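You operate a simulated robot arm through the tools that you are given. There is no shell and no other tool.

The job below is to be done with a simulated two-armed robot. You get a single attempt, and the scene is never put back.

## Task
Load the white carrier, focus on its piece and weld it with three pedal pulses.
Fine: the joint ends sound, the slide is back in, and you keep out from under the lens while the shield is shut and the view shows READY.

Only the result counts: the job must be done as asked and must still hold three seconds after the hand-in. Knocking over, shifting, dropping, spilling or breaking anything else fails it.

## Robot
Two 7-joint arms with four-finger grippers on one trunk that stands fixed in place. Base frame: the origin is at the foot of the trunk, x ahead of it, y to its left, z up; the work surface is at about z = 80. Units: cm, rad, N and s.
The left shoulder is at [4, 18.1, 117.9], the right one opposite. With the tool pointing down near the work surface each hand reaches from about 30 to 82 cm from the base axis, measured 20 degrees to its own side. Payload 3.67 kg a hand.
The TCP of each hand is the grasp point between the finger pads, 2.8 cm short of the fingertips. In the tool frame z runs along the fingers and y along their closing line. The gripper opens to 11.2 cm. The gripper's body begins 7.3 cm behind the TCP.
Orientation is told as [roll, pitch, yaw] about the base's x, y, z axes, in that order, counted from this pose: with the fingers straight down and closing along the base's y, the tool's x points along the base's -x, its y along +y and its z along -z.

## Interface
- The arms move only by the tool move_arm. It takes "left_steps", "right_steps" or both (then of equal length, played together; a hand with none holds still); each is a list of rows, each a list of 3 entries, a list of its own where there are three numbers: the shift along the tool's x, y, z in m, then the turn, a rotation vector about the tool's x, y, z in rad, then the finger opening in m, from 0 to 0.112. In form: [[[x, y, z], [ax, ay, az], hand], ...]. A call has 1 to 20 rows; each row is the pose to reach, as a shift and turn from the pose commanded when the call began, along the tool's axes at that moment. A row lasts 0.2 s, in which the tool goes at most 5 cm and 0.15 rad; a call with a longer step from one row to the next is refused whole, and so is a gripper value outside its range. A pose out of reach is approached as far as the arm can. The call stops where the force on the tool passes 50 N (or 10 N more than at its start, if that is more) or the arm is blocked; 0.2 s more then pass. The fingers move at their own pace and stop on an object; they squeeze with about 22 N. The grip force told is the motor's: it shows also when the fingers shut on nothing. Time passes only in rows, and 0.2 s behind the last, so rows that repeat a pose let the fingers close. The reply holds the time, the measured pose of the TCP, the force on the tool along the base axes, the opening and the grip force, in the units named above and with some noise, with the torque about the TCP (base axes, N m) and any sound that the robot's microphone picked up, and new pictures: "views" is both (left out), scene, wrist or none (wrist: the cameras of the hands that moved).
- Cameras (640 x 400 px; columns grow to the right, rows downward): "scene" is now at [9.76, 4.34, 141.04]; the picture's right is [0.48, -0.88, 0.00], its down [-0.50, -0.27, -0.82] and it looks along [0.72, 0.40, -0.57] (base axes); focal length 314 px, centre (320, 200). "left" rides on the left gripper at [6, 1.8, -10.4] in its tool frame; the picture's right is [-0.29, 0.96, 0.00], its down [-0.80, -0.24, -0.55] and it looks along [-0.53, -0.16, 0.83] (tool axes); focal length 234 px, centre (320, 200). "right" rides on the right gripper at [6, -1.8, -10.4] in its tool frame; the picture's right is [0.29, 0.96, 0.00], its down [-0.80, 0.24, -0.55] and it looks along [-0.53, 0.16, 0.83] (tool axes); focal length 234 px, centre (320, 200). There is no depth. A picture from a camera that has moved, and an enlarged one, comes with that camera's place and axes in the base frame and with its lens.
- slide_trunk(by): slides the trunk up (or, below 0, down) by that many cm; the arms and the scene camera ride with it, the base frame stays. It gives what a move gives, with no picture.
- turn_head(pan, tilt): turns the head with the scene camera to pan (to the left, within 1.501 rad either way) and tilt (down, from -0.506 to 1.204), counted from straight ahead of the robot. It gives what a move gives, and a new picture of the scene camera.
- zoom(camera, box): a new picture of the part [left, top, right, bottom] of that camera's present view, enlarged. The clock stands still meanwhile.
- sign_off(): hands the job in; it is judged then, once.

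Nothing tells you positions but the pictures and the camera data. Unless the task says otherwise, let go and move clear before handing in.

The tools are called after "Call:" as name(argument=value, ...) on one line, values as JSON. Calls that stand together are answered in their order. move_arm: Moves the arms, as the interface text tells. Its arguments: {"type":"object","properties":{"left_steps":{"type":"array","items":{"type":"array"}},"right_steps":{"type":"array","items":{"type":"array"}},"views":{"type":"string","enum":["both","scene","wrist","none"]}},"required":[]} The other tools are called the same way: slide_trunk (by) slides the trunk up or down; turn_head (pan, tilt) turns the head that bears the scene camera; zoom (camera, box) takes an enlarged picture of a part of a camera's view; sign_off () hands the job in.

At the start:

```text
t: 0.0
left_eef_pos: [44.57, 54.24, 116.68]
left_orientation: [0.0, 0.0, 0.003]
left_ft_force: [0.1, -0.6, -0.5]
left_wrist_torque: [-0.01, 0.0, 0.01]
left_width: 11.21
left_gripper_force: 0.0
right_eef_pos: [42.96, 0.41, 112.92]
right_orientation: [0.0, 0.001, 0.002]
right_ft_force: [0.9, -0.5, -0.2]
right_wrist_torque: [0.04, 0.0, 0.01]
right_width: 11.23
right_gripper_force: 0.0
trunk travel left (down, up): [-30.0, 21.4]
head pan, tilt: [0.501, 0.602]
```

scene: 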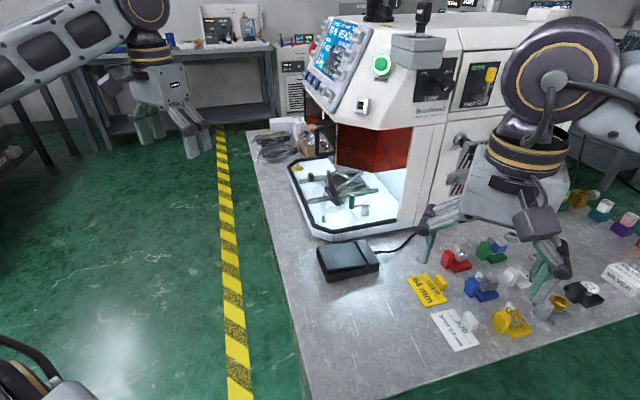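
right: 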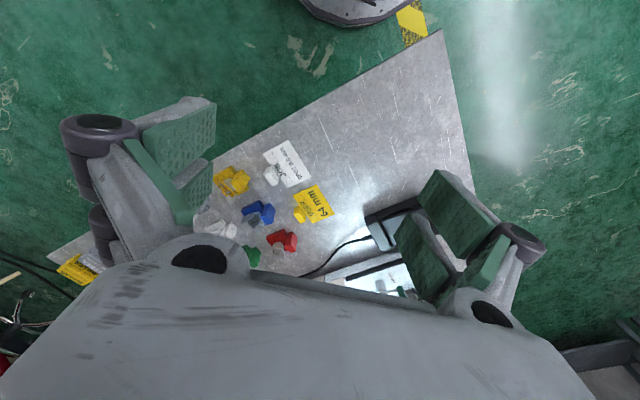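
left: 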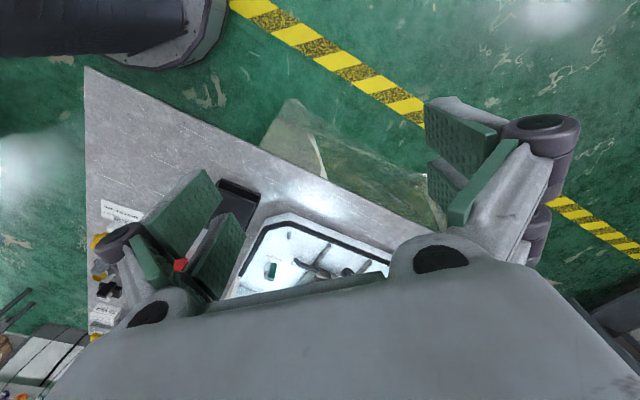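

I see a laser-welding machine on a bench with an open slide/chamber, a foot-pedal-like box, coloured carriers and cards to its right. I will zoom in to read the panel, labels and carriers before moving anything.

Call:
zoom(camera="scene", box=[280, 0, 440, 100])

Call:
zoom(camera="scene", box=[400, 220, 640, 370])

Call:
zoom(camera="scene", box=[260, 130, 440, 290])

Call:
zoom(camera="scene", box=[380, 0, 540, 130])

Call:
zoom(camera="right", box=[180, 130, 420, 300])

Call:
zoom(camera="left", box=[80, 180, 400, 340])

```text
4.00 times, centred on (360, 50) of scene
camera zoom: at [9.76, 4.34, 141.04], right [0.48, -0.88, 0.0], down [-0.5, -0.27, -0.82], along [0.72, 0.4, -0.57], focal length 1257 px, centre (160, 800)
```

zoom: 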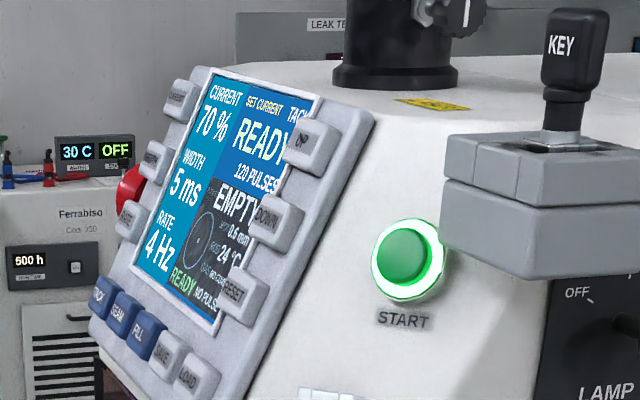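

```text
2.67 times, centred on (520, 295) of scene
camera zoom: at [9.76, 4.34, 141.04], right [0.48, -0.88, 0.0], down [-0.5, -0.27, -0.82], along [0.72, 0.4, -0.57], focal length 838 px, centre (-213, -53)
```

zoom: 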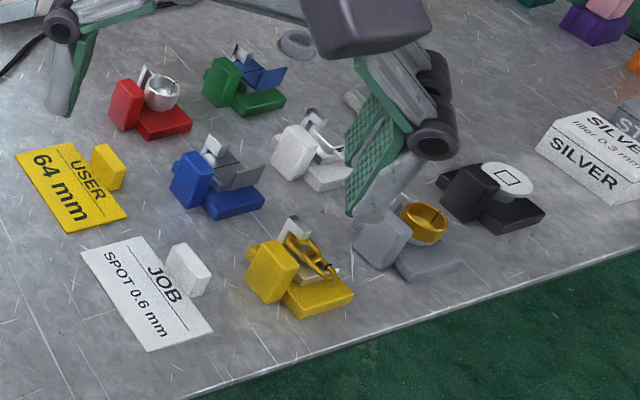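

```text
2.50 times, centred on (350, 210) of scene
camera zoom: at [9.76, 4.34, 141.04], right [0.48, -0.88, 0.0], down [-0.5, -0.27, -0.82], along [0.72, 0.4, -0.57], focal length 786 px, centre (245, 175)
```

zoom: 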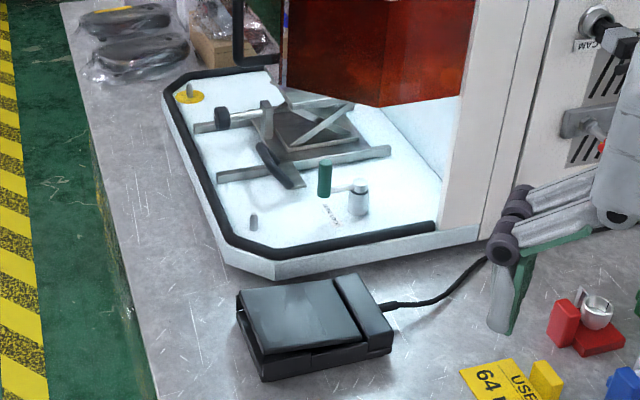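

```text
3.08 times, centred on (460, 65) of scene
camera zoom: at [9.76, 4.34, 141.04], right [0.48, -0.88, 0.0], down [-0.5, -0.27, -0.82], along [0.72, 0.4, -0.57], focal length 967 px, centre (-111, 615)
```

zoom: 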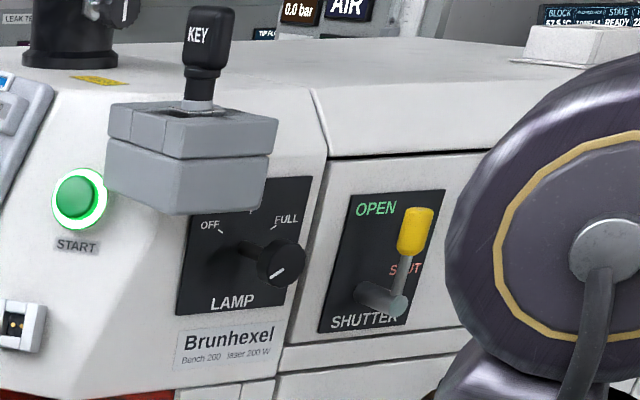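

```text
2.35 times, centred on (300, 215) of right
camera zoom: at [36.96, -1.37, 123.47], right [-0.29, 0.96, 0.0], down [0.8, 0.24, 0.55], along [0.53, 0.16, -0.83], focal length 551 px, centre (367, 165)
```

zoom: 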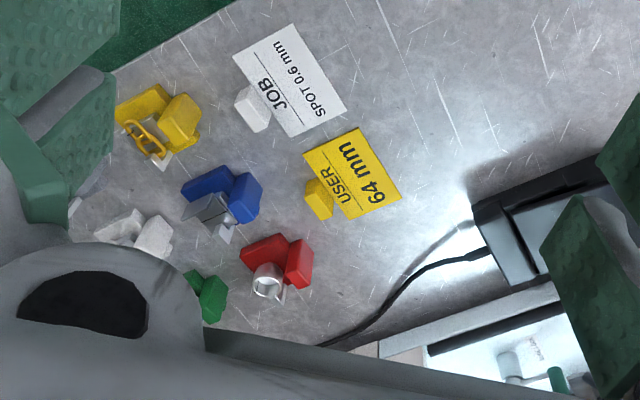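

```text
2.00 times, centred on (240, 260) of left
camera zoom: at [38.42, 55.86, 126.96], right [0.29, 0.96, 0.0], down [0.8, -0.24, 0.55], along [0.53, -0.16, -0.83], focal length 468 px, centre (480, 80)
```

zoom: 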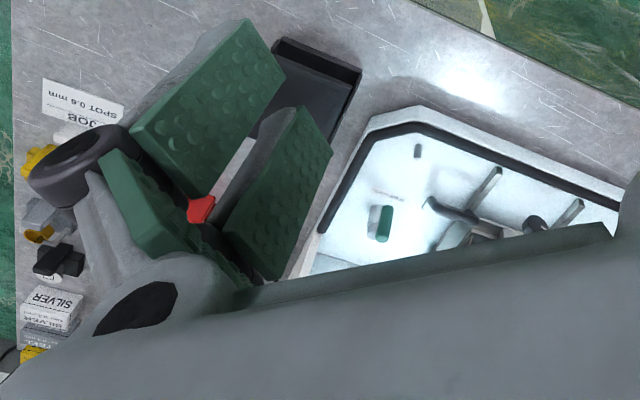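

The panel reads 70 %, 5 ms, 4 Hz, READY, EMPTY; there is a shutter lever, lamp knob and START button, and the white carrier sits among others on the bench right. I'll look at the rest of the machine and the bench with the head.

Call:
turn_head(pan=0.5, tilt=0.2)

Call:
zoom(camera="scene", box=[280, 90, 440, 190])

Call:
zoom(camera="scene", box=[440, 100, 640, 225])

Call:
zoom(camera="scene", box=[160, 80, 360, 205])

```text
t: 0.9
left_eef_pos: [44.7, 54.19, 116.5]
left_orientation: [-0.002, 0.0, 0.002]
left_ft_force: [-0.4, 0.5, 0.5]
left_wrist_torque: [-0.01, 0.0, 0.01]
left_width: 11.22
left_gripper_force: 0.0
right_eef_pos: [42.86, 0.43, 113.03]
right_orientation: [0.0, 0.0, 0.001]
right_ft_force: [0.0, -0.4, 0.2]
right_wrist_torque: [0.0, -0.01, 0.01]
right_width: 11.18
right_gripper_force: 0.0
trunk travel left (down, up): [-30.0, 21.4]
head pan, tilt: [0.499, 0.201]
camera scene: at [10.2, 4.56, 144.73], right [0.48, -0.88, 0.0], down [-0.18, -0.1, -0.98], along [0.86, 0.47, -0.2], focal length 314 px, centre (320, 200)
```

scene: 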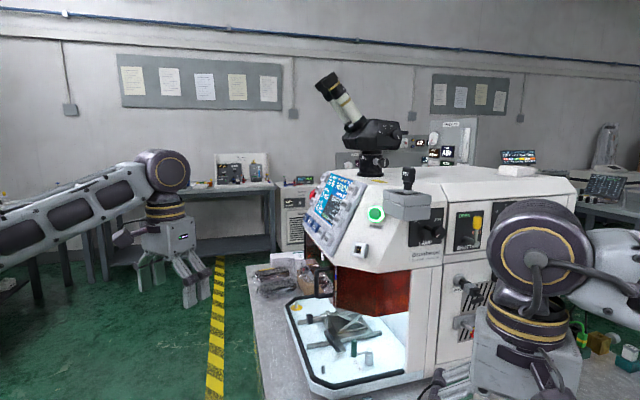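

```text
4.00 times, centred on (360, 140) of scene
camera zoom: at [10.2, 4.56, 144.73], right [0.48, -0.88, 0.0], down [-0.18, -0.1, -0.98], along [0.86, 0.47, -0.2], focal length 1257 px, centre (160, 440)
```

zoom: 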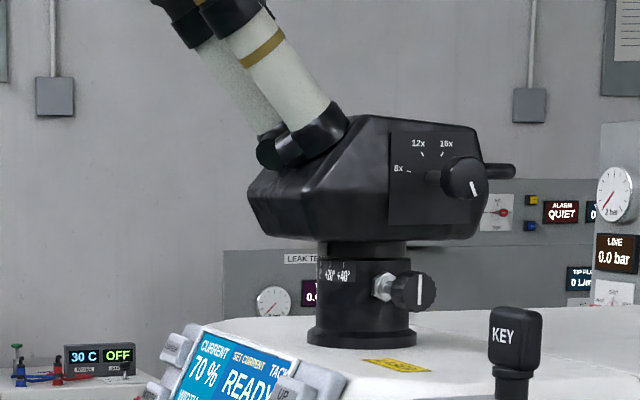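

```text
3.20 times, centred on (540, 162) of scene
camera zoom: at [10.2, 4.56, 144.73], right [0.48, -0.88, 0.0], down [-0.18, -0.1, -0.98], along [0.86, 0.47, -0.2], focal length 1006 px, centre (-384, 320)
```

zoom: 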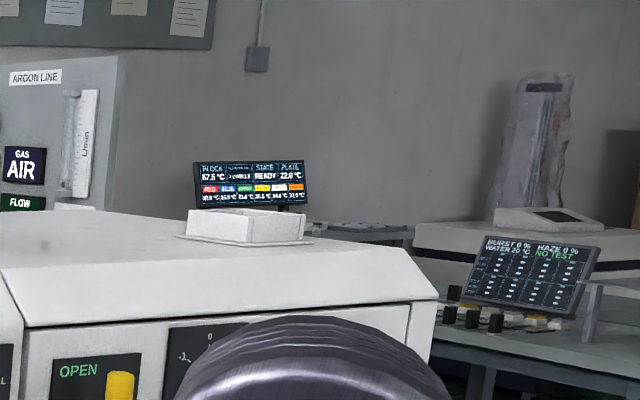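

```text
3.20 times, centred on (260, 142) of scene
camera zoom: at [10.2, 4.56, 144.73], right [0.48, -0.88, 0.0], down [-0.18, -0.1, -0.98], along [0.86, 0.47, -0.2], focal length 1006 px, centre (512, 384)
```

zoom: 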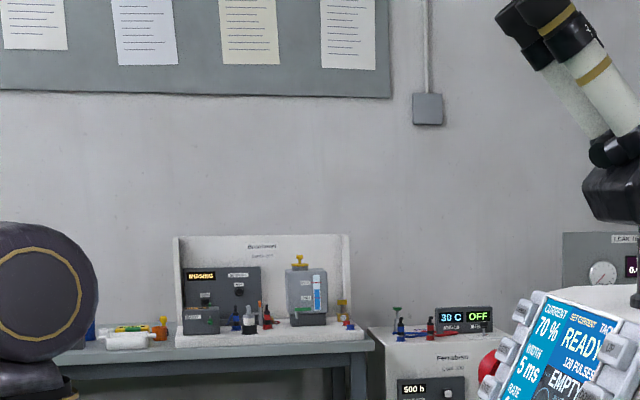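

Behind and on top there is a stereo microscope with zoom and tilt knobs; the back wall benches are background. I'll look to the right to see the machine's other panels and bench.

Call:
turn_head(pan=0.0, tilt=0.45)

Call:
zoom(camera="scene", box=[0, 0, 200, 125])

Call:
zoom(camera="scene", box=[320, 150, 640, 350])

Call:
zoom(camera="scene", box=[0, 80, 200, 205])

```text
t: 1.8
left_eef_pos: [44.59, 54.22, 116.6]
left_orientation: [0.0, 0.0, 0.002]
left_ft_force: [0.3, 0.1, 0.5]
left_wrist_torque: [-0.01, -0.03, -0.04]
left_width: 11.18
left_gripper_force: 0.1
right_eef_pos: [42.88, 0.24, 112.98]
right_orientation: [-0.002, 0.0, -0.002]
right_ft_force: [0.0, -0.6, 0.5]
right_wrist_torque: [0.0, -0.01, -0.01]
right_width: 11.17
right_gripper_force: 0.1
trunk travel left (down, up): [-30.0, 21.4]
head pan, tilt: [0.0, 0.45]
camera scene: at [11.21, 0.11, 142.42], right [0.0, -1.0, 0.0], down [-0.44, 0.0, -0.9], along [0.9, 0.0, -0.44], focal length 314 px, centre (320, 200)
```

scene: 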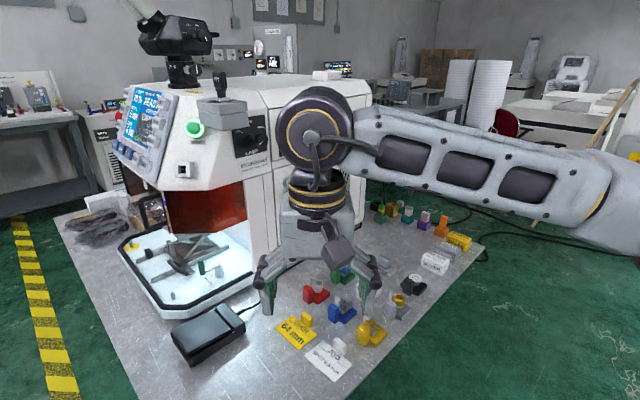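

```text
3.20 times, centred on (100, 62) of scene
camera zoom: at [11.21, 0.11, 142.42], right [0.0, -1.0, 0.0], down [-0.44, 0.0, -0.9], along [0.9, 0.0, -0.44], focal length 1006 px, centre (1024, 640)
```

zoom: 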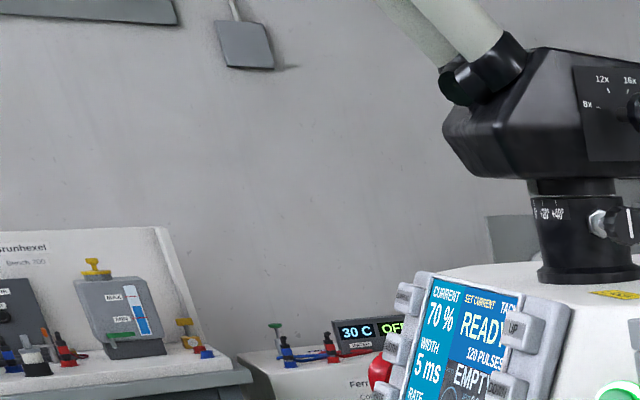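

```text
2.00 times, centred on (480, 250) of scene
camera zoom: at [11.21, 0.11, 142.42], right [0.0, -1.0, 0.0], down [-0.44, 0.0, -0.9], along [0.9, 0.0, -0.44], focal length 628 px, centre (0, 100)
```

zoom: 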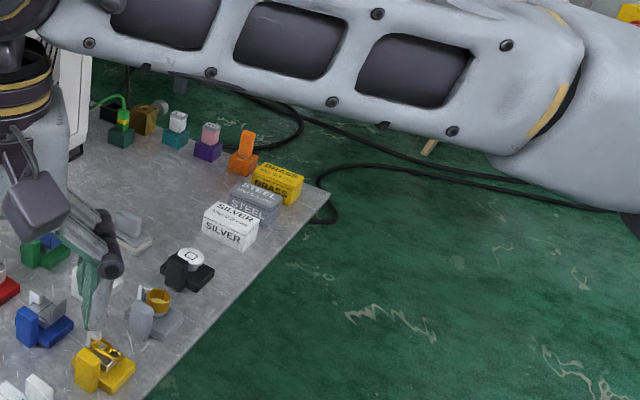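

```text
3.20 times, centred on (100, 142) of scene
camera zoom: at [11.21, 0.11, 142.42], right [0.0, -1.0, 0.0], down [-0.44, 0.0, -0.9], along [0.9, 0.0, -0.44], focal length 1006 px, centre (1024, 384)
```

zoom: 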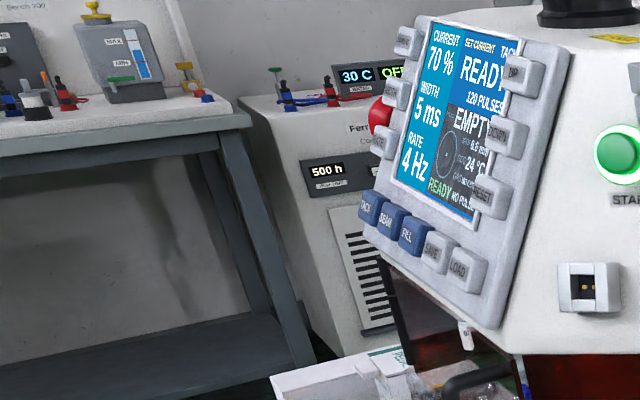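

The right arm hides part of the bench, so I'll draw it back and to the right, then look again.

Call:
move_arm(right_steps=[[[0, -0.05, 0], [0, 0, 0], 0.112], [[0, -0.1, 0], [0, 0, 0], 0.112], [[0.02, -0.14, 0], [0, 0, 0], 0.112], [[0.05, -0.18, 0], [0, 0, 0], 0.112], [[0.08, -0.22, 0], [0, 0, 0], 0.112], [[0.1, -0.26, 0], [0, 0, 0], 0.112], [[0.1, -0.3, 0], [0, 0, 0], 0.112], [[0.1, -0.34, 0], [0, 0, 0], 0.112]], views="scene")

Call:
turn_head(pan=0.1, tilt=0.6)

Call:
zoom(camera="scene", box=[300, 160, 500, 285])

Call:
zoom(camera="scene", box=[120, 120, 320, 245])

Call:
zoom(camera="scene", box=[240, 40, 440, 165])

```text
t: 3.6
left_eef_pos: [44.34, 54.12, 116.76]
left_orientation: [0.002, -0.003, 0.002]
left_ft_force: [-0.7, 0.6, 0.4]
left_wrist_torque: [-0.01, -0.01, 0.02]
left_width: 11.21
left_gripper_force: 0.0
right_eef_pos: [32.42, -33.55, 112.99]
right_orientation: [0.002, -0.001, 0.002]
right_ft_force: [-0.8, -1.0, -0.8]
right_wrist_torque: [-0.01, 0.01, 0.01]
right_width: 11.18
right_gripper_force: 0.0
trunk travel left (down, up): [-30.0, 21.4]
head pan, tilt: [0.0, 0.45]
camera scene: at [11.03, 0.02, 142.43], right [0.0, -1.0, 0.0], down [-0.43, 0.0, -0.9], along [0.9, 0.0, -0.43], focal length 314 px, centre (320, 200)
```

scene: 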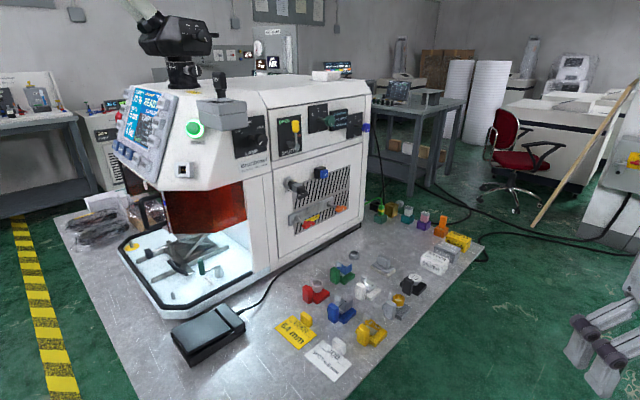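

```text
t: 4.3
left_eef_pos: [44.61, 54.14, 116.53]
left_orientation: [0.0, 0.0, 0.002]
left_ft_force: [0.6, 1.2, 0.2]
left_wrist_torque: [-0.02, 0.04, 0.0]
left_width: 11.2
left_gripper_force: 0.1
right_eef_pos: [32.79, -33.5, 112.94]
right_orientation: [-0.001, 0.0, 0.001]
right_ft_force: [0.6, 0.7, 0.1]
right_wrist_torque: [-0.01, 0.02, -0.02]
right_width: 11.19
right_gripper_force: 0.0
trunk travel left (down, up): [-30.0, 21.4]
head pan, tilt: [0.099, 0.6]
camera scene: at [10.83, 0.98, 141.06], right [0.1, -1.0, 0.0], down [-0.56, -0.06, -0.83], along [0.82, 0.08, -0.56], focal length 314 px, centre (320, 200)
```

scene: 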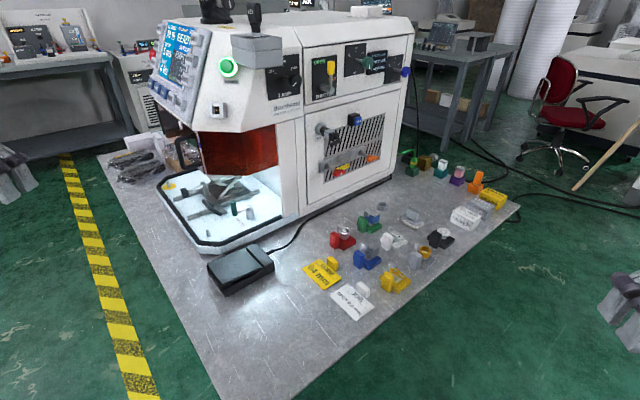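

```text
3.20 times, centred on (400, 222) of scene
camera zoom: at [10.83, 0.98, 141.06], right [0.1, -1.0, 0.0], down [-0.56, -0.06, -0.83], along [0.82, 0.08, -0.56], focal length 1006 px, centre (64, 128)
```

zoom: 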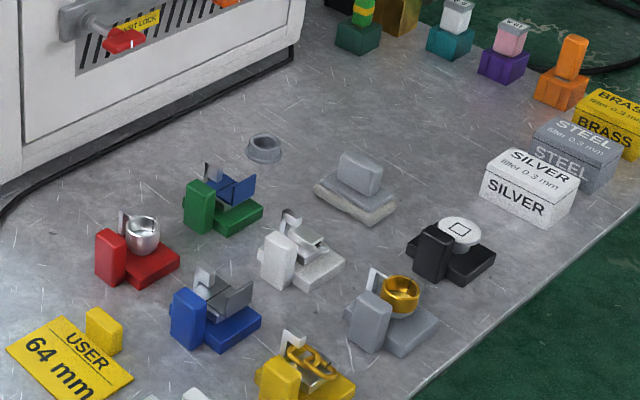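

```text
3.20 times, centred on (220, 182) of scene
camera zoom: at [10.83, 0.98, 141.06], right [0.1, -1.0, 0.0], down [-0.56, -0.06, -0.83], along [0.82, 0.08, -0.56], focal length 1006 px, centre (640, 256)
```

zoom: 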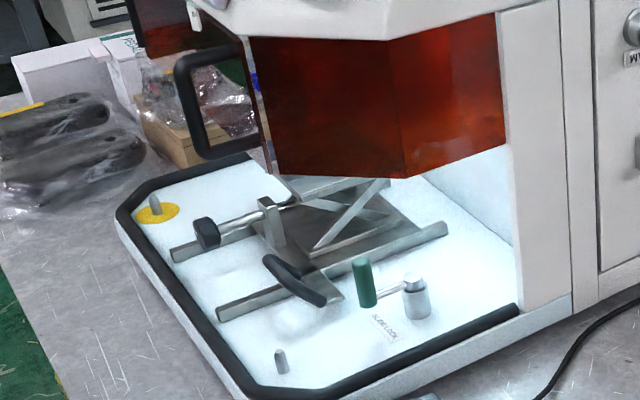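

```text
3.20 times, centred on (340, 102) of scene
camera zoom: at [10.83, 0.98, 141.06], right [0.1, -1.0, 0.0], down [-0.56, -0.06, -0.83], along [0.82, 0.08, -0.56], focal length 1006 px, centre (256, 512)
```

zoom: 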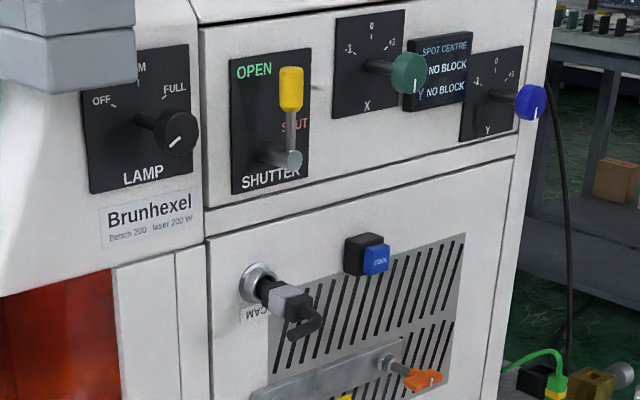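

The table's near corner points at me and the machine is turned about 45°, its control side facing me and its front facing left. I'll zoom on the display, knobs and tray for detail, then bring the left wrist camera round for a frontal look.

Call:
zoom(camera="scene", box=[145, 10, 225, 60])

Call:
zoom(camera="scene", box=[300, 40, 380, 90])

Call:
zoom(camera="scene", box=[150, 160, 270, 260])

Call:
zoom(camera="scene", box=[350, 210, 430, 260])

Call:
zoom(camera="scene", box=[395, 140, 515, 215])

Call:
zoom(camera="scene", box=[310, 100, 390, 180])

```text
8.00 times, centred on (185, 35) of scene
camera zoom: at [10.83, 0.98, 141.06], right [0.1, -1.0, 0.0], down [-0.56, -0.06, -0.83], along [0.82, 0.08, -0.56], focal length 2514 px, centre (1400, 1520)
```

zoom: 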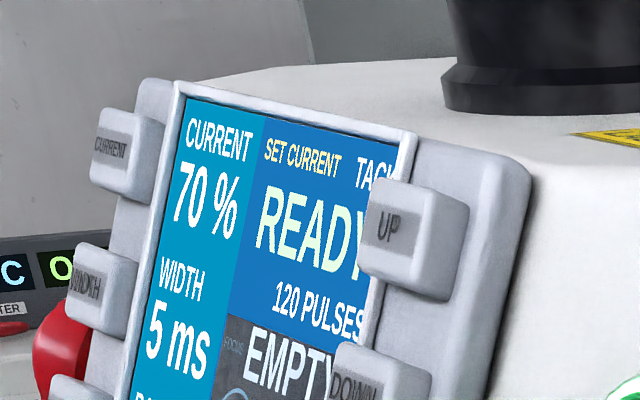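

```text
8.00 times, centred on (340, 65) of scene
camera zoom: at [10.83, 0.98, 141.06], right [0.1, -1.0, 0.0], down [-0.56, -0.06, -0.83], along [0.82, 0.08, -0.56], focal length 2514 px, centre (160, 1280)
```

zoom: 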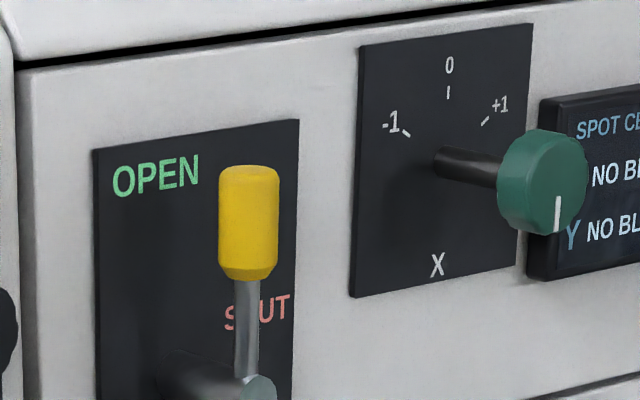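

```text
4.00 times, centred on (210, 210) of scene
camera zoom: at [10.83, 0.98, 141.06], right [0.1, -1.0, 0.0], down [-0.56, -0.06, -0.83], along [0.82, 0.08, -0.56], focal length 1257 px, centre (760, 160)
```

zoom: 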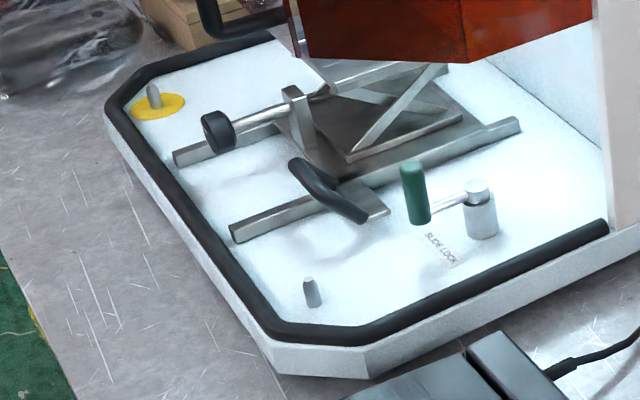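

```text
8.00 times, centred on (390, 235) of scene
camera zoom: at [10.83, 0.98, 141.06], right [0.1, -1.0, 0.0], down [-0.56, -0.06, -0.83], along [0.82, 0.08, -0.56], focal length 2514 px, centre (-240, -80)
```

zoom: 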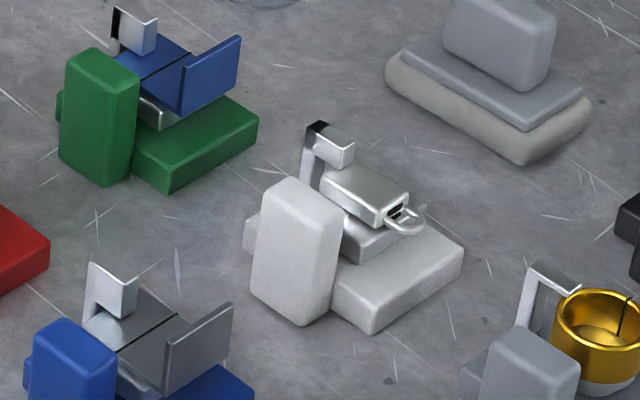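

```text
5.33 times, centred on (455, 178) of scene
camera zoom: at [10.83, 0.98, 141.06], right [0.1, -1.0, 0.0], down [-0.56, -0.06, -0.83], along [0.82, 0.08, -0.56], focal length 1676 px, centre (-400, 320)
```

zoom: 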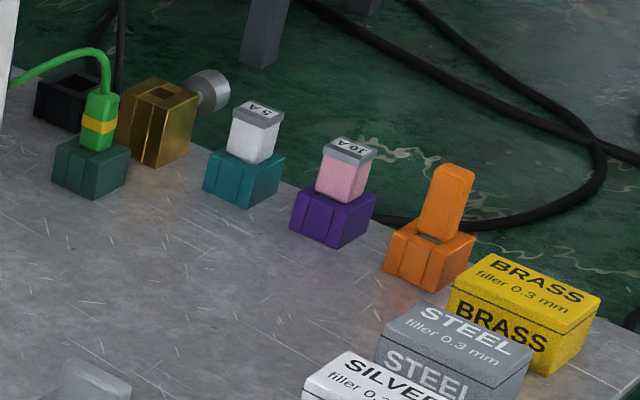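

```text
5.00 times, centred on (350, 140) of scene
camera zoom: at [10.83, 0.98, 141.06], right [0.1, -1.0, 0.0], down [-0.56, -0.06, -0.83], along [0.82, 0.08, -0.56], focal length 1571 px, centre (170, 500)
```

zoom: 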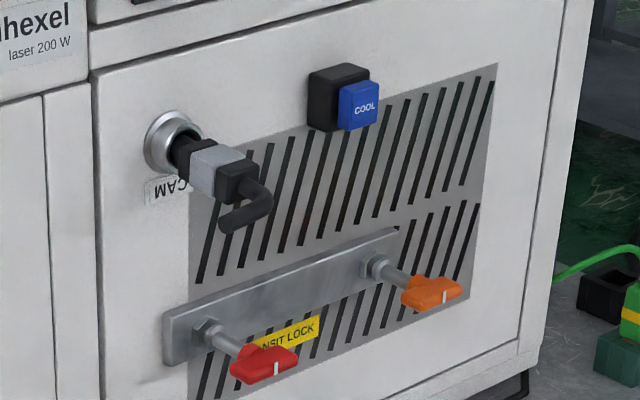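

The white carrier holds a silver box clasp with a loop; the tray has rails with a scissor jack, a black knob, a black pull handle and a SLIDE LOCK crank. I'll lower the trunk (both hands are off the table) to see under the shield.

Call:
slide_trunk(by=-24)

Call:
turn_head(pan=0.5, tilt=0.25)

Call:
zoom(camera="scene", box=[220, 160, 420, 285])

Call:
zoom(camera="scene", box=[200, 40, 400, 165])

```text
t: 6.8
left_eef_pos: [44.56, 54.2, 92.63]
left_orientation: [-0.002, 0.0, 0.002]
left_ft_force: [-0.2, 0.5, -0.5]
left_wrist_torque: [0.03, 0.04, -0.01]
left_width: 11.2
left_gripper_force: 0.2
right_eef_pos: [32.76, -33.47, 88.89]
right_orientation: [0.001, -0.002, -0.001]
right_ft_force: [0.4, 0.1, -0.2]
right_wrist_torque: [0.03, 0.0, 0.03]
right_width: 11.21
right_gripper_force: 0.0
trunk travel left (down, up): [-6.0, 45.4]
head pan, tilt: [0.099, 0.6]
```

```text
t: 7.7
left_eef_pos: [44.59, 54.22, 92.51]
left_orientation: [0.001, 0.001, 0.002]
left_ft_force: [0.1, 0.9, -0.7]
left_wrist_torque: [0.01, 0.01, -0.02]
left_width: 11.21
left_gripper_force: 0.2
right_eef_pos: [32.8, -33.47, 88.78]
right_orientation: [0.0, 0.001, 0.0]
right_ft_force: [0.2, -0.2, -0.1]
right_wrist_torque: [0.01, 0.01, 0.02]
right_width: 11.2
right_gripper_force: 0.0
trunk travel left (down, up): [-6.0, 45.4]
head pan, tilt: [0.499, 0.25]
camera scene: at [10.2, 4.55, 120.21], right [0.48, -0.88, 0.0], down [-0.22, -0.12, -0.97], along [0.85, 0.46, -0.25], focal length 314 px, centre (320, 200)
```

scene: 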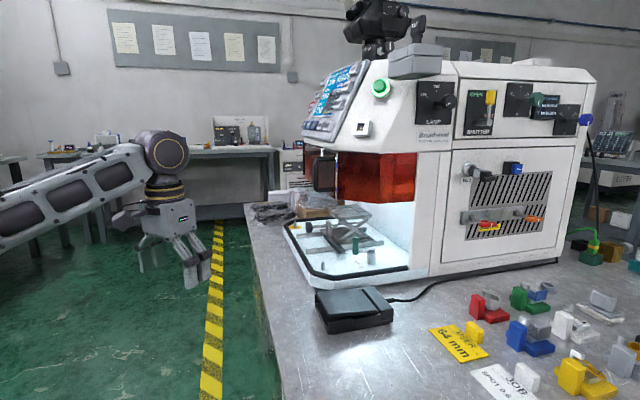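

```text
3.20 times, centred on (320, 222) of scene
camera zoom: at [10.2, 4.55, 120.21], right [0.48, -0.88, 0.0], down [-0.22, -0.12, -0.97], along [0.85, 0.46, -0.25], focal length 1006 px, centre (320, 128)
```

zoom: 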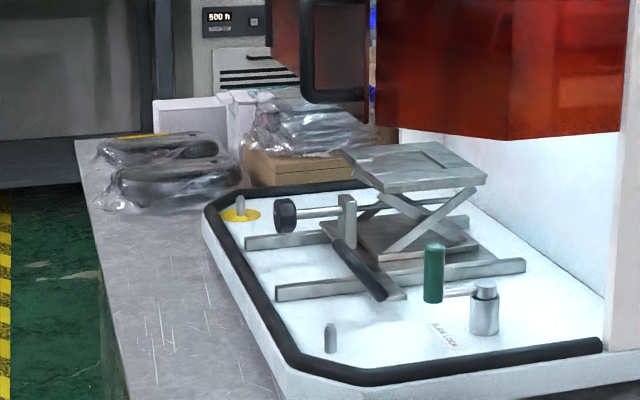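

```text
3.20 times, centred on (300, 102) of scene
camera zoom: at [10.2, 4.55, 120.21], right [0.48, -0.88, 0.0], down [-0.22, -0.12, -0.97], along [0.85, 0.46, -0.25], focal length 1006 px, centre (384, 512)
```

zoom: 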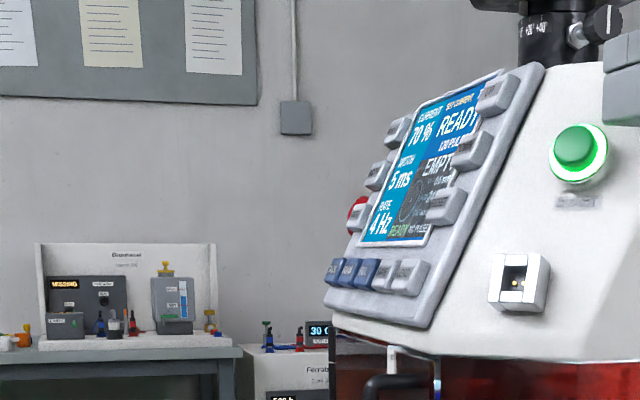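

From below I now see a scissor jack with a slotted top, its knob and pull handle facing the machine's front (towards my left), and a raised amber shield with a black loop handle. I'll tilt the left hand toward the machine front so its camera can inspect the tray and the shield.

Call:
move_arm(left_steps=[[[-0.013, 0.01, -0.012], [0.0385, -0.0929, 0.0929], 0.112], [[-0.026, 0.0195, -0.024], [0.077, -0.1858, 0.1858], 0.112], [[-0.039, 0.029, -0.036], [0.1155, -0.2786, 0.2786], 0.112], [[-0.052, 0.039, -0.048], [0.154, -0.3715, 0.3715], 0.112], [[-0.065, 0.049, -0.06], [0.1925, -0.4644, 0.4644], 0.112], [[-0.078, 0.0585, -0.071], [0.231, -0.5573, 0.5573], 0.112], [[-0.091, 0.068, -0.083], [0.2695, -0.65, 0.65], 0.112], [[-0.104, 0.078, -0.095], [0.308, -0.743, 0.743], 0.112]])

```text
t: 9.5
left_eef_pos: [54.88, 62.08, 102.01]
left_orientation: [0.004, -0.786, -0.786]
left_ft_force: [-0.4, -1.1, -0.4]
left_wrist_torque: [-0.02, -0.01, -0.03]
left_width: 11.21
left_gripper_force: 0.0
right_eef_pos: [32.78, -33.39, 88.8]
right_orientation: [-0.001, -0.001, 0.0]
right_ft_force: [-0.4, 0.1, -0.2]
right_wrist_torque: [0.02, 0.0, 0.04]
right_width: 11.19
right_gripper_force: 0.1
trunk travel left (down, up): [-6.0, 45.4]
head pan, tilt: [0.499, 0.25]
camera scene: at [10.24, 4.57, 120.21], right [0.48, -0.88, 0.0], down [-0.22, -0.12, -0.97], along [0.85, 0.46, -0.25], focal length 314 px, centre (320, 200)
camera left: at [47.88, 71.33, 105.06], right [0.82, 0.53, 0.2], down [-0.05, -0.29, 0.96], along [0.57, -0.79, -0.21], focal length 234 px, centre (320, 200)
```

scene: 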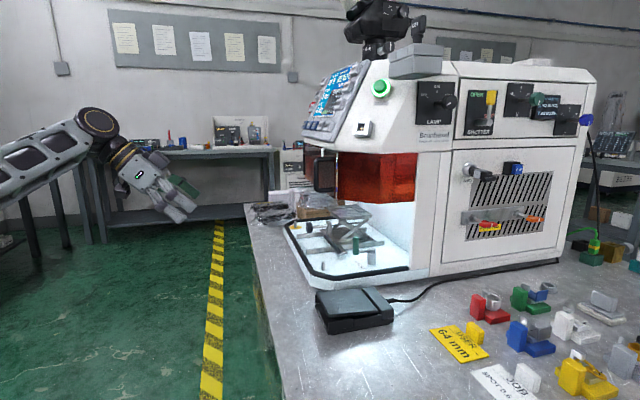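
left: 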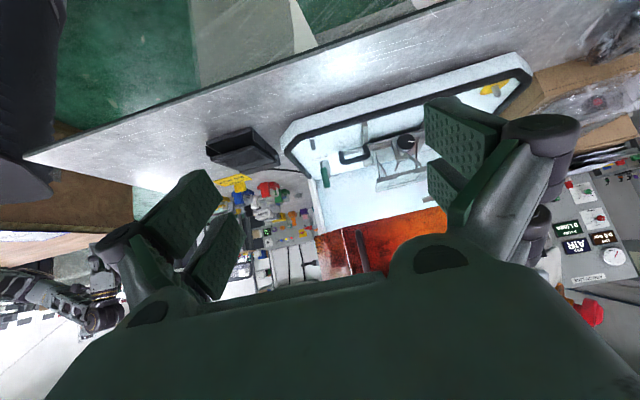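

Call:
zoom(camera="left", box=[270, 40, 550, 280])

Call:
zoom(camera="left", box=[340, 110, 440, 200])

```text
1.67 times, centred on (410, 160) of left
camera zoom: at [47.88, 71.33, 105.06], right [0.82, 0.53, 0.2], down [-0.05, -0.29, 0.96], along [0.57, -0.79, -0.21], focal length 390 px, centre (170, 267)
```

zoom: 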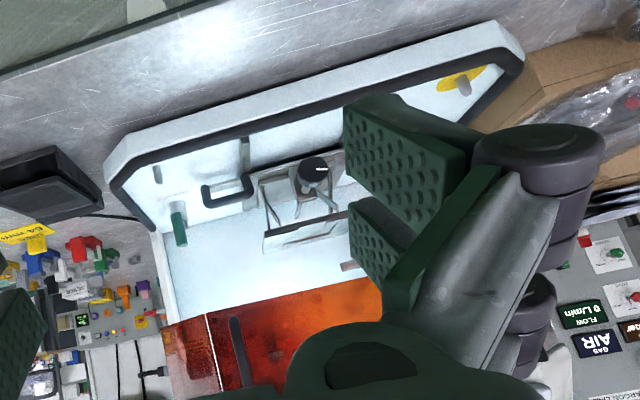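

```text
4.44 times, centred on (390, 155) of left
camera zoom: at [47.88, 71.33, 105.06], right [0.82, 0.53, 0.2], down [-0.05, -0.29, 0.96], along [0.57, -0.79, -0.21], focal length 1041 px, centre (9, 400)
```

zoom: 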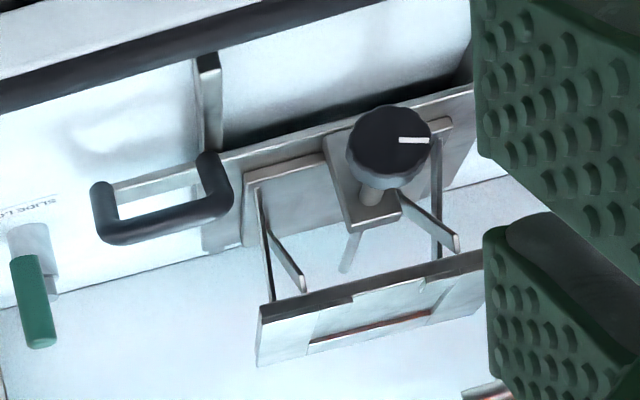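

I can now triangulate: knob ≈ (85.3, 49.2, 89.5), pull handle crossbar ≈ (81.5, 39.6, 88.3), slide-lock grip ≈ (78.9, 31.9, 89.6) and jack platform ≈ (94, 40, 93.5). I'll zoom on the shield to learn whether it is shut and how it moves.

Call:
zoom(camera="scene", box=[290, 130, 430, 218])

Call:
zoom(camera="scene", box=[270, 190, 420, 284])

Call:
zoom(camera="left", box=[300, 190, 400, 290])

```text
4.55 times, centred on (360, 174) of scene
camera zoom: at [10.24, 4.57, 120.21], right [0.48, -0.88, 0.0], down [-0.22, -0.12, -0.97], along [0.85, 0.46, -0.25], focal length 1428 px, centre (138, 318)
```

zoom: 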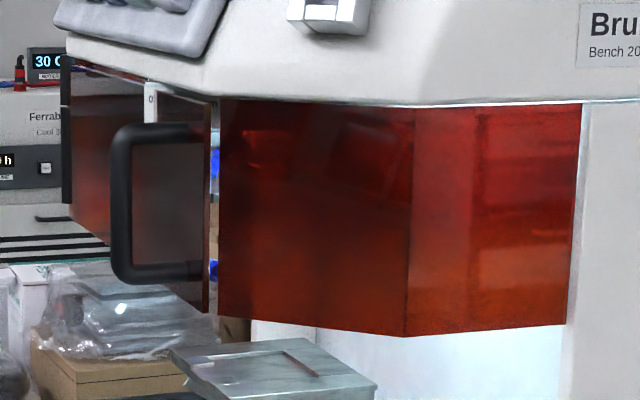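

```text
4.26 times, centred on (345, 237) of scene
camera zoom: at [10.24, 4.57, 120.21], right [0.48, -0.88, 0.0], down [-0.22, -0.12, -0.97], along [0.85, 0.46, -0.25], focal length 1337 px, centre (214, 43)
```

zoom: 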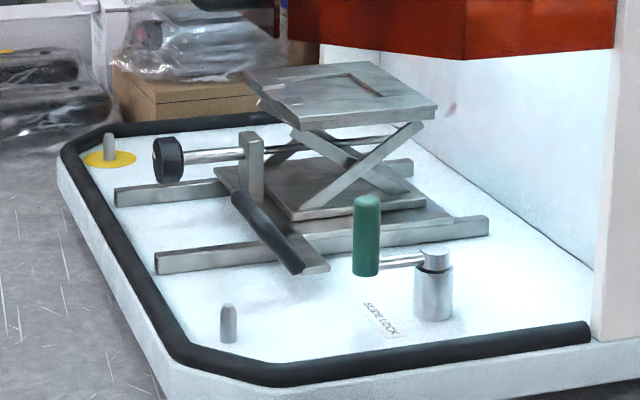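

```text
4.00 times, centred on (350, 240) of left
camera zoom: at [47.88, 71.33, 105.06], right [0.82, 0.53, 0.2], down [-0.05, -0.29, 0.96], along [0.57, -0.79, -0.21], focal length 937 px, centre (200, 40)
```

zoom: 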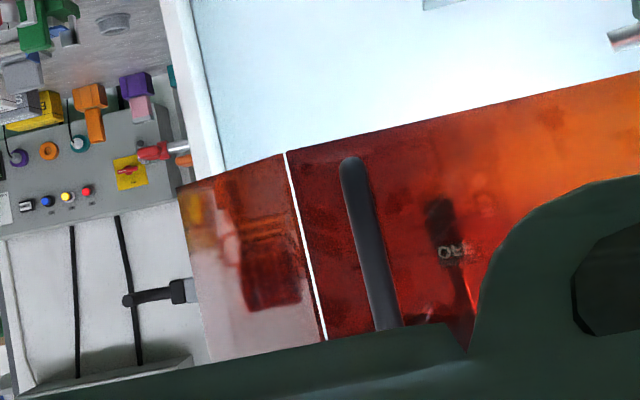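

The amber front panel looks shut and the view shows READY, so I must stay away from under the lens while loading. I'll zoom on the slide lock for markings.

Call:
zoom(camera="scene", box=[340, 230, 390, 275])

Call:
zoom(camera="left", box=[290, 110, 370, 190])

Call:
zoom(camera="scene", box=[300, 50, 380, 150])

Call:
zoom(camera="scene", box=[300, 275, 410, 345])

```text
8.89 times, centred on (365, 252) of scene
camera zoom: at [10.24, 4.57, 120.21], right [0.48, -0.88, 0.0], down [-0.22, -0.12, -0.97], along [0.85, 0.46, -0.25], focal length 2793 px, centre (-80, -267)
```

zoom: 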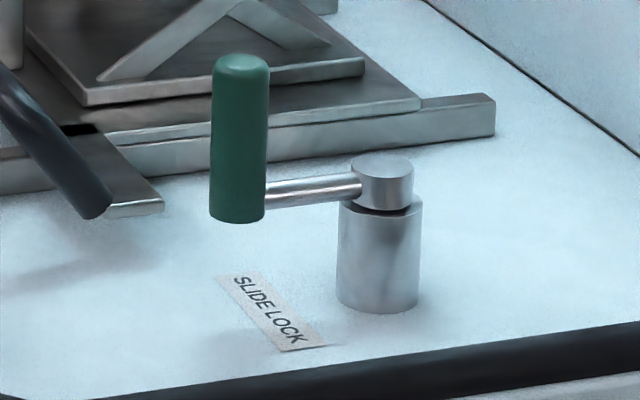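

```text
5.00 times, centred on (330, 150) of left
camera zoom: at [47.88, 71.33, 105.06], right [0.82, 0.53, 0.2], down [-0.05, -0.29, 0.96], along [0.57, -0.79, -0.21], focal length 1171 px, centre (270, 450)
```

zoom: 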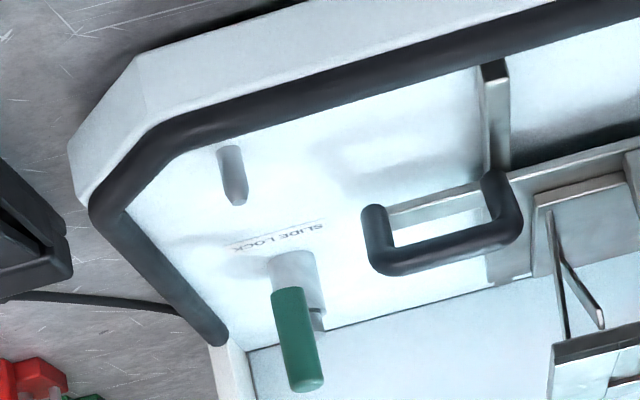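

```text
4.00 times, centred on (340, 100) of scene
camera zoom: at [10.24, 4.57, 120.21], right [0.48, -0.88, 0.0], down [-0.22, -0.12, -0.97], along [0.85, 0.46, -0.25], focal length 1257 px, centre (240, 600)
```

zoom: 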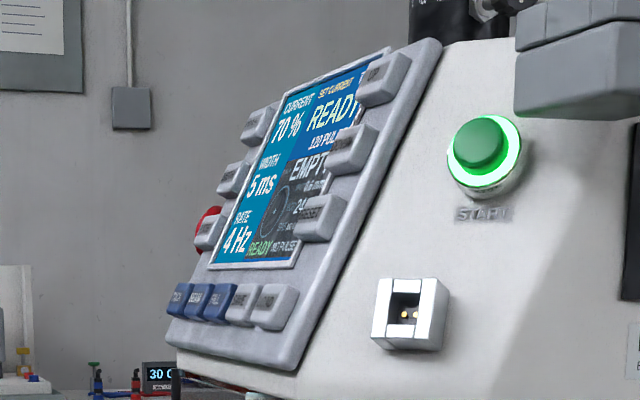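

```text
5.71 times, centred on (355, 310) of scene
camera zoom: at [10.24, 4.57, 120.21], right [0.48, -0.88, 0.0], down [-0.22, -0.12, -0.97], along [0.85, 0.46, -0.25], focal length 1796 px, centre (120, -429)
```

zoom: 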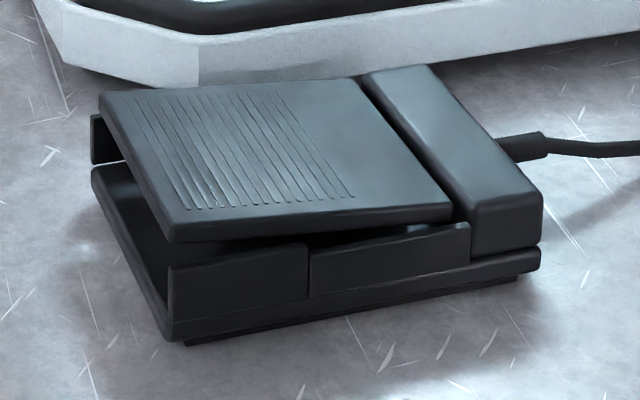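

The pedal pivots at its cable end, so it is pressed at its ribbed end; the slide-lock crank now points to the front. Next I'll bring the right hand over the carriers for a top-down look at the white one.

Call:
move_arm(right_steps=[[[0, 0, -0.045], [0, 0, 0], 0.112], [[0, 0, -0.09], [0, 0, 0], 0.112], [[0, 0, -0.135], [0, 0, 0], 0.112], [[0, 0, -0.18], [0, 0, 0], 0.112], [[-0.035, 0.03, -0.18], [0, 0, 0], 0.112], [[-0.07, 0.06, -0.18], [0, 0, 0], 0.112], [[-0.105, 0.09, -0.18], [0, 0, 0], 0.112], [[-0.14, 0.12, -0.18], [0, 0, 0], 0.112], [[-0.175, 0.15, -0.18], [0, 0, 0], 0.112], [[-0.21, 0.18, -0.18], [0, 0, 0], 0.112], [[-0.25, 0.21, -0.18], [0, 0, 0], 0.112]], views="wrist")

Call:
zoom(camera="right", box=[200, 100, 440, 250])

```text
t: 11.9
left_eef_pos: [54.83, 62.11, 101.8]
left_orientation: [-0.005, -0.784, -0.781]
left_ft_force: [-0.1, -0.6, -0.6]
left_wrist_torque: [0.01, -0.03, 0.0]
left_width: 11.2
left_gripper_force: 0.1
right_eef_pos: [57.72, -12.47, 106.87]
right_orientation: [-0.002, 0.001, 0.0]
right_ft_force: [1.2, 0.2, -0.5]
right_wrist_torque: [-0.06, 0.03, 0.03]
right_width: 11.22
right_gripper_force: 0.0
right hand out of reach, approached as far as the arm can: row 4
trunk travel left (down, up): [-6.0, 45.4]
head pan, tilt: [0.499, 0.25]
camera right: at [51.87, -14.1, 117.38], right [-0.29, 0.96, 0.0], down [0.8, 0.24, 0.55], along [0.53, 0.16, -0.83], focal length 234 px, centre (320, 200)
```

right: 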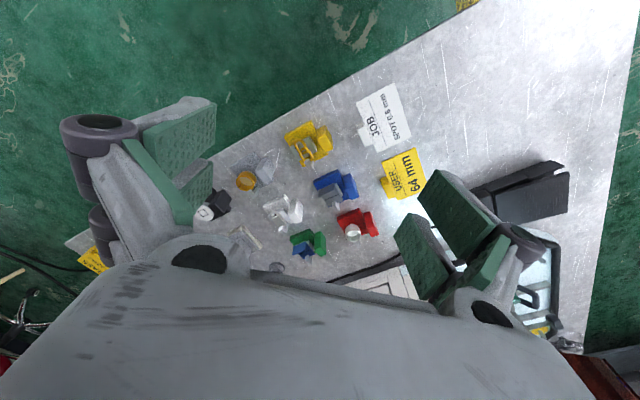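

```text
2.67 times, centred on (320, 175) of right
camera zoom: at [51.87, -14.1, 117.38], right [-0.29, 0.96, 0.0], down [0.8, 0.24, 0.55], along [0.53, 0.16, -0.83], focal length 624 px, centre (320, 267)
```

zoom: 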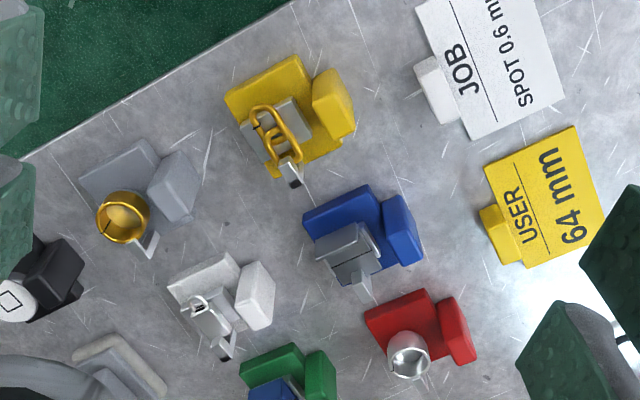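

The carriers all have their handle block on the side toward the machine's front (-x,+y), the way they'd be loaded. I'll zoom in further on the white one for the block's shape.

Call:
zoom(camera="right", box=[250, 185, 330, 235])

Call:
zoom(camera="scene", box=[530, 290, 620, 350])

```text
8.00 times, centred on (290, 210) of right
camera zoom: at [51.87, -14.1, 117.38], right [-0.29, 0.96, 0.0], down [0.8, 0.24, 0.55], along [0.53, 0.16, -0.83], focal length 1873 px, centre (560, 120)
```

zoom: 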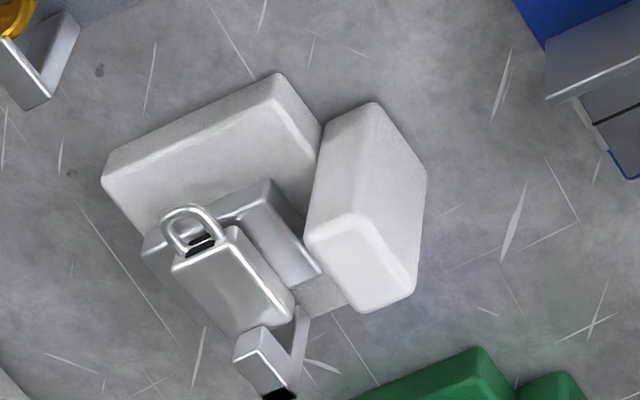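

```text
6.67 times, centred on (575, 320) of scene
camera zoom: at [10.28, 4.74, 120.2], right [0.48, -0.88, 0.0], down [-0.22, -0.12, -0.97], along [0.85, 0.46, -0.25], focal length 2095 px, centre (-1380, -600)
```

zoom: 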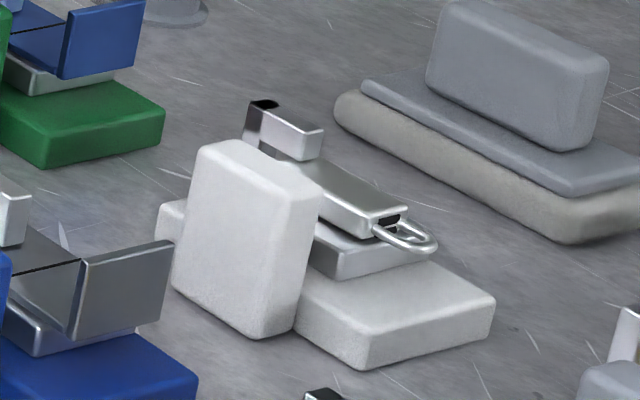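

The padlock-shaped piece sits on the white base, handle block toward (-x,+y), and blue sits right in front of it. First I'll take care of the slide: moving the left hand to a pre-grasp in front of the pull handle, fingers to straddle its two legs.

Call:
move_arm(left_steps=[[[-0.022, 0.004, 0.036], [0, 0, 0], 0.1], [[-0.043, 0.008, 0.072], [0, 0, 0], 0.09], [[-0.065, 0.013, 0.108], [0, 0, 0], 0.085], [[-0.086, 0.017, 0.143], [0, 0, 0], 0.085], [[-0.108, 0.021, 0.179], [0, 0, 0], 0.085], [[-0.13, 0.025, 0.215], [0, 0, 0], 0.085], [[-0.151, 0.0297, 0.251], [0, 0, 0], 0.085]])

Call:
zoom(camera="left", box=[180, 60, 460, 235])

Call:
zoom(camera="scene", box=[270, 170, 410, 270])

```text
t: 13.5
left_eef_pos: [77.38, 43.85, 95.03]
left_orientation: [-0.002, -0.784, -0.781]
left_ft_force: [-0.4, 0.5, 0.5]
left_wrist_torque: [-0.03, 0.0, -0.01]
left_width: 8.5
left_gripper_force: 0.0
right_eef_pos: [57.86, -12.6, 106.67]
right_orientation: [0.0, 0.001, 0.0]
right_ft_force: [0.6, -1.3, -0.2]
right_wrist_torque: [0.01, 0.04, -0.01]
right_width: 11.19
right_gripper_force: 0.1
trunk travel left (down, up): [-6.0, 45.4]
head pan, tilt: [0.499, 0.25]
camera scene: at [10.36, 4.49, 120.2], right [0.48, -0.88, 0.0], down [-0.22, -0.12, -0.97], along [0.85, 0.46, -0.25], focal length 314 px, centre (320, 200)
camera left: at [70.27, 53.11, 97.98], right [0.82, 0.54, 0.2], down [-0.05, -0.29, 0.96], along [0.57, -0.79, -0.22], focal length 234 px, centre (320, 200)
```

scene: 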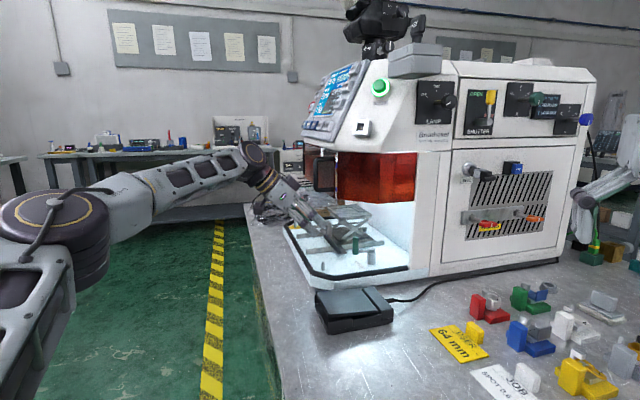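
left: 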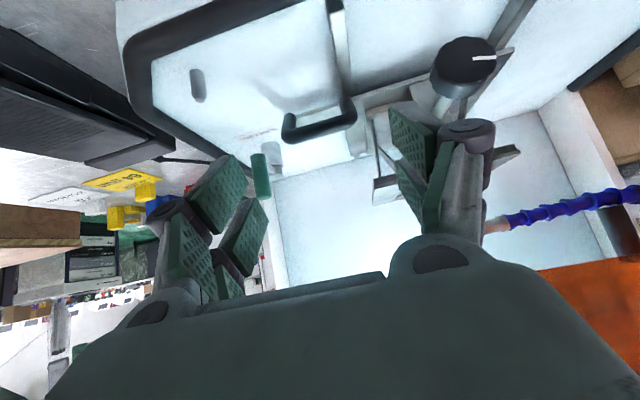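

```text
2.29 times, centred on (320, 148) of left
camera zoom: at [70.27, 53.11, 97.98], right [0.82, 0.54, 0.2], down [-0.05, -0.29, 0.96], along [0.57, -0.79, -0.22], focal length 535 px, centre (320, 320)
```

zoom: 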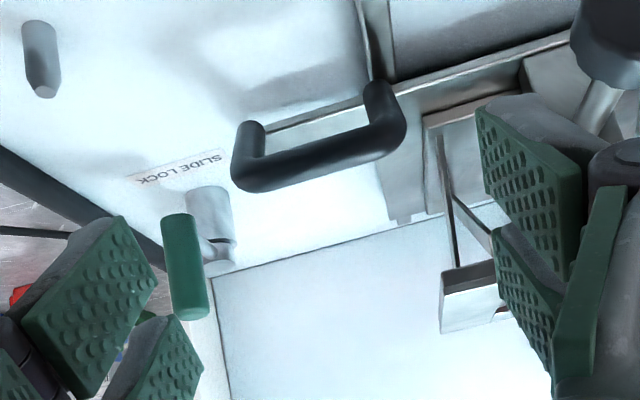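

```text
4.00 times, centred on (340, 220) of scene
camera zoom: at [10.36, 4.49, 120.2], right [0.48, -0.88, 0.0], down [-0.22, -0.12, -0.97], along [0.85, 0.46, -0.25], focal length 1257 px, centre (240, 120)
```

zoom: 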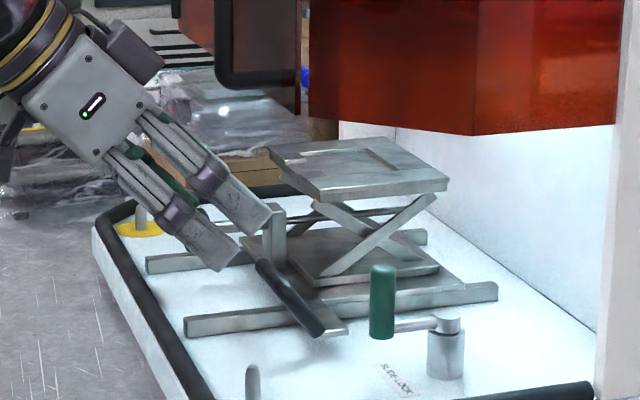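

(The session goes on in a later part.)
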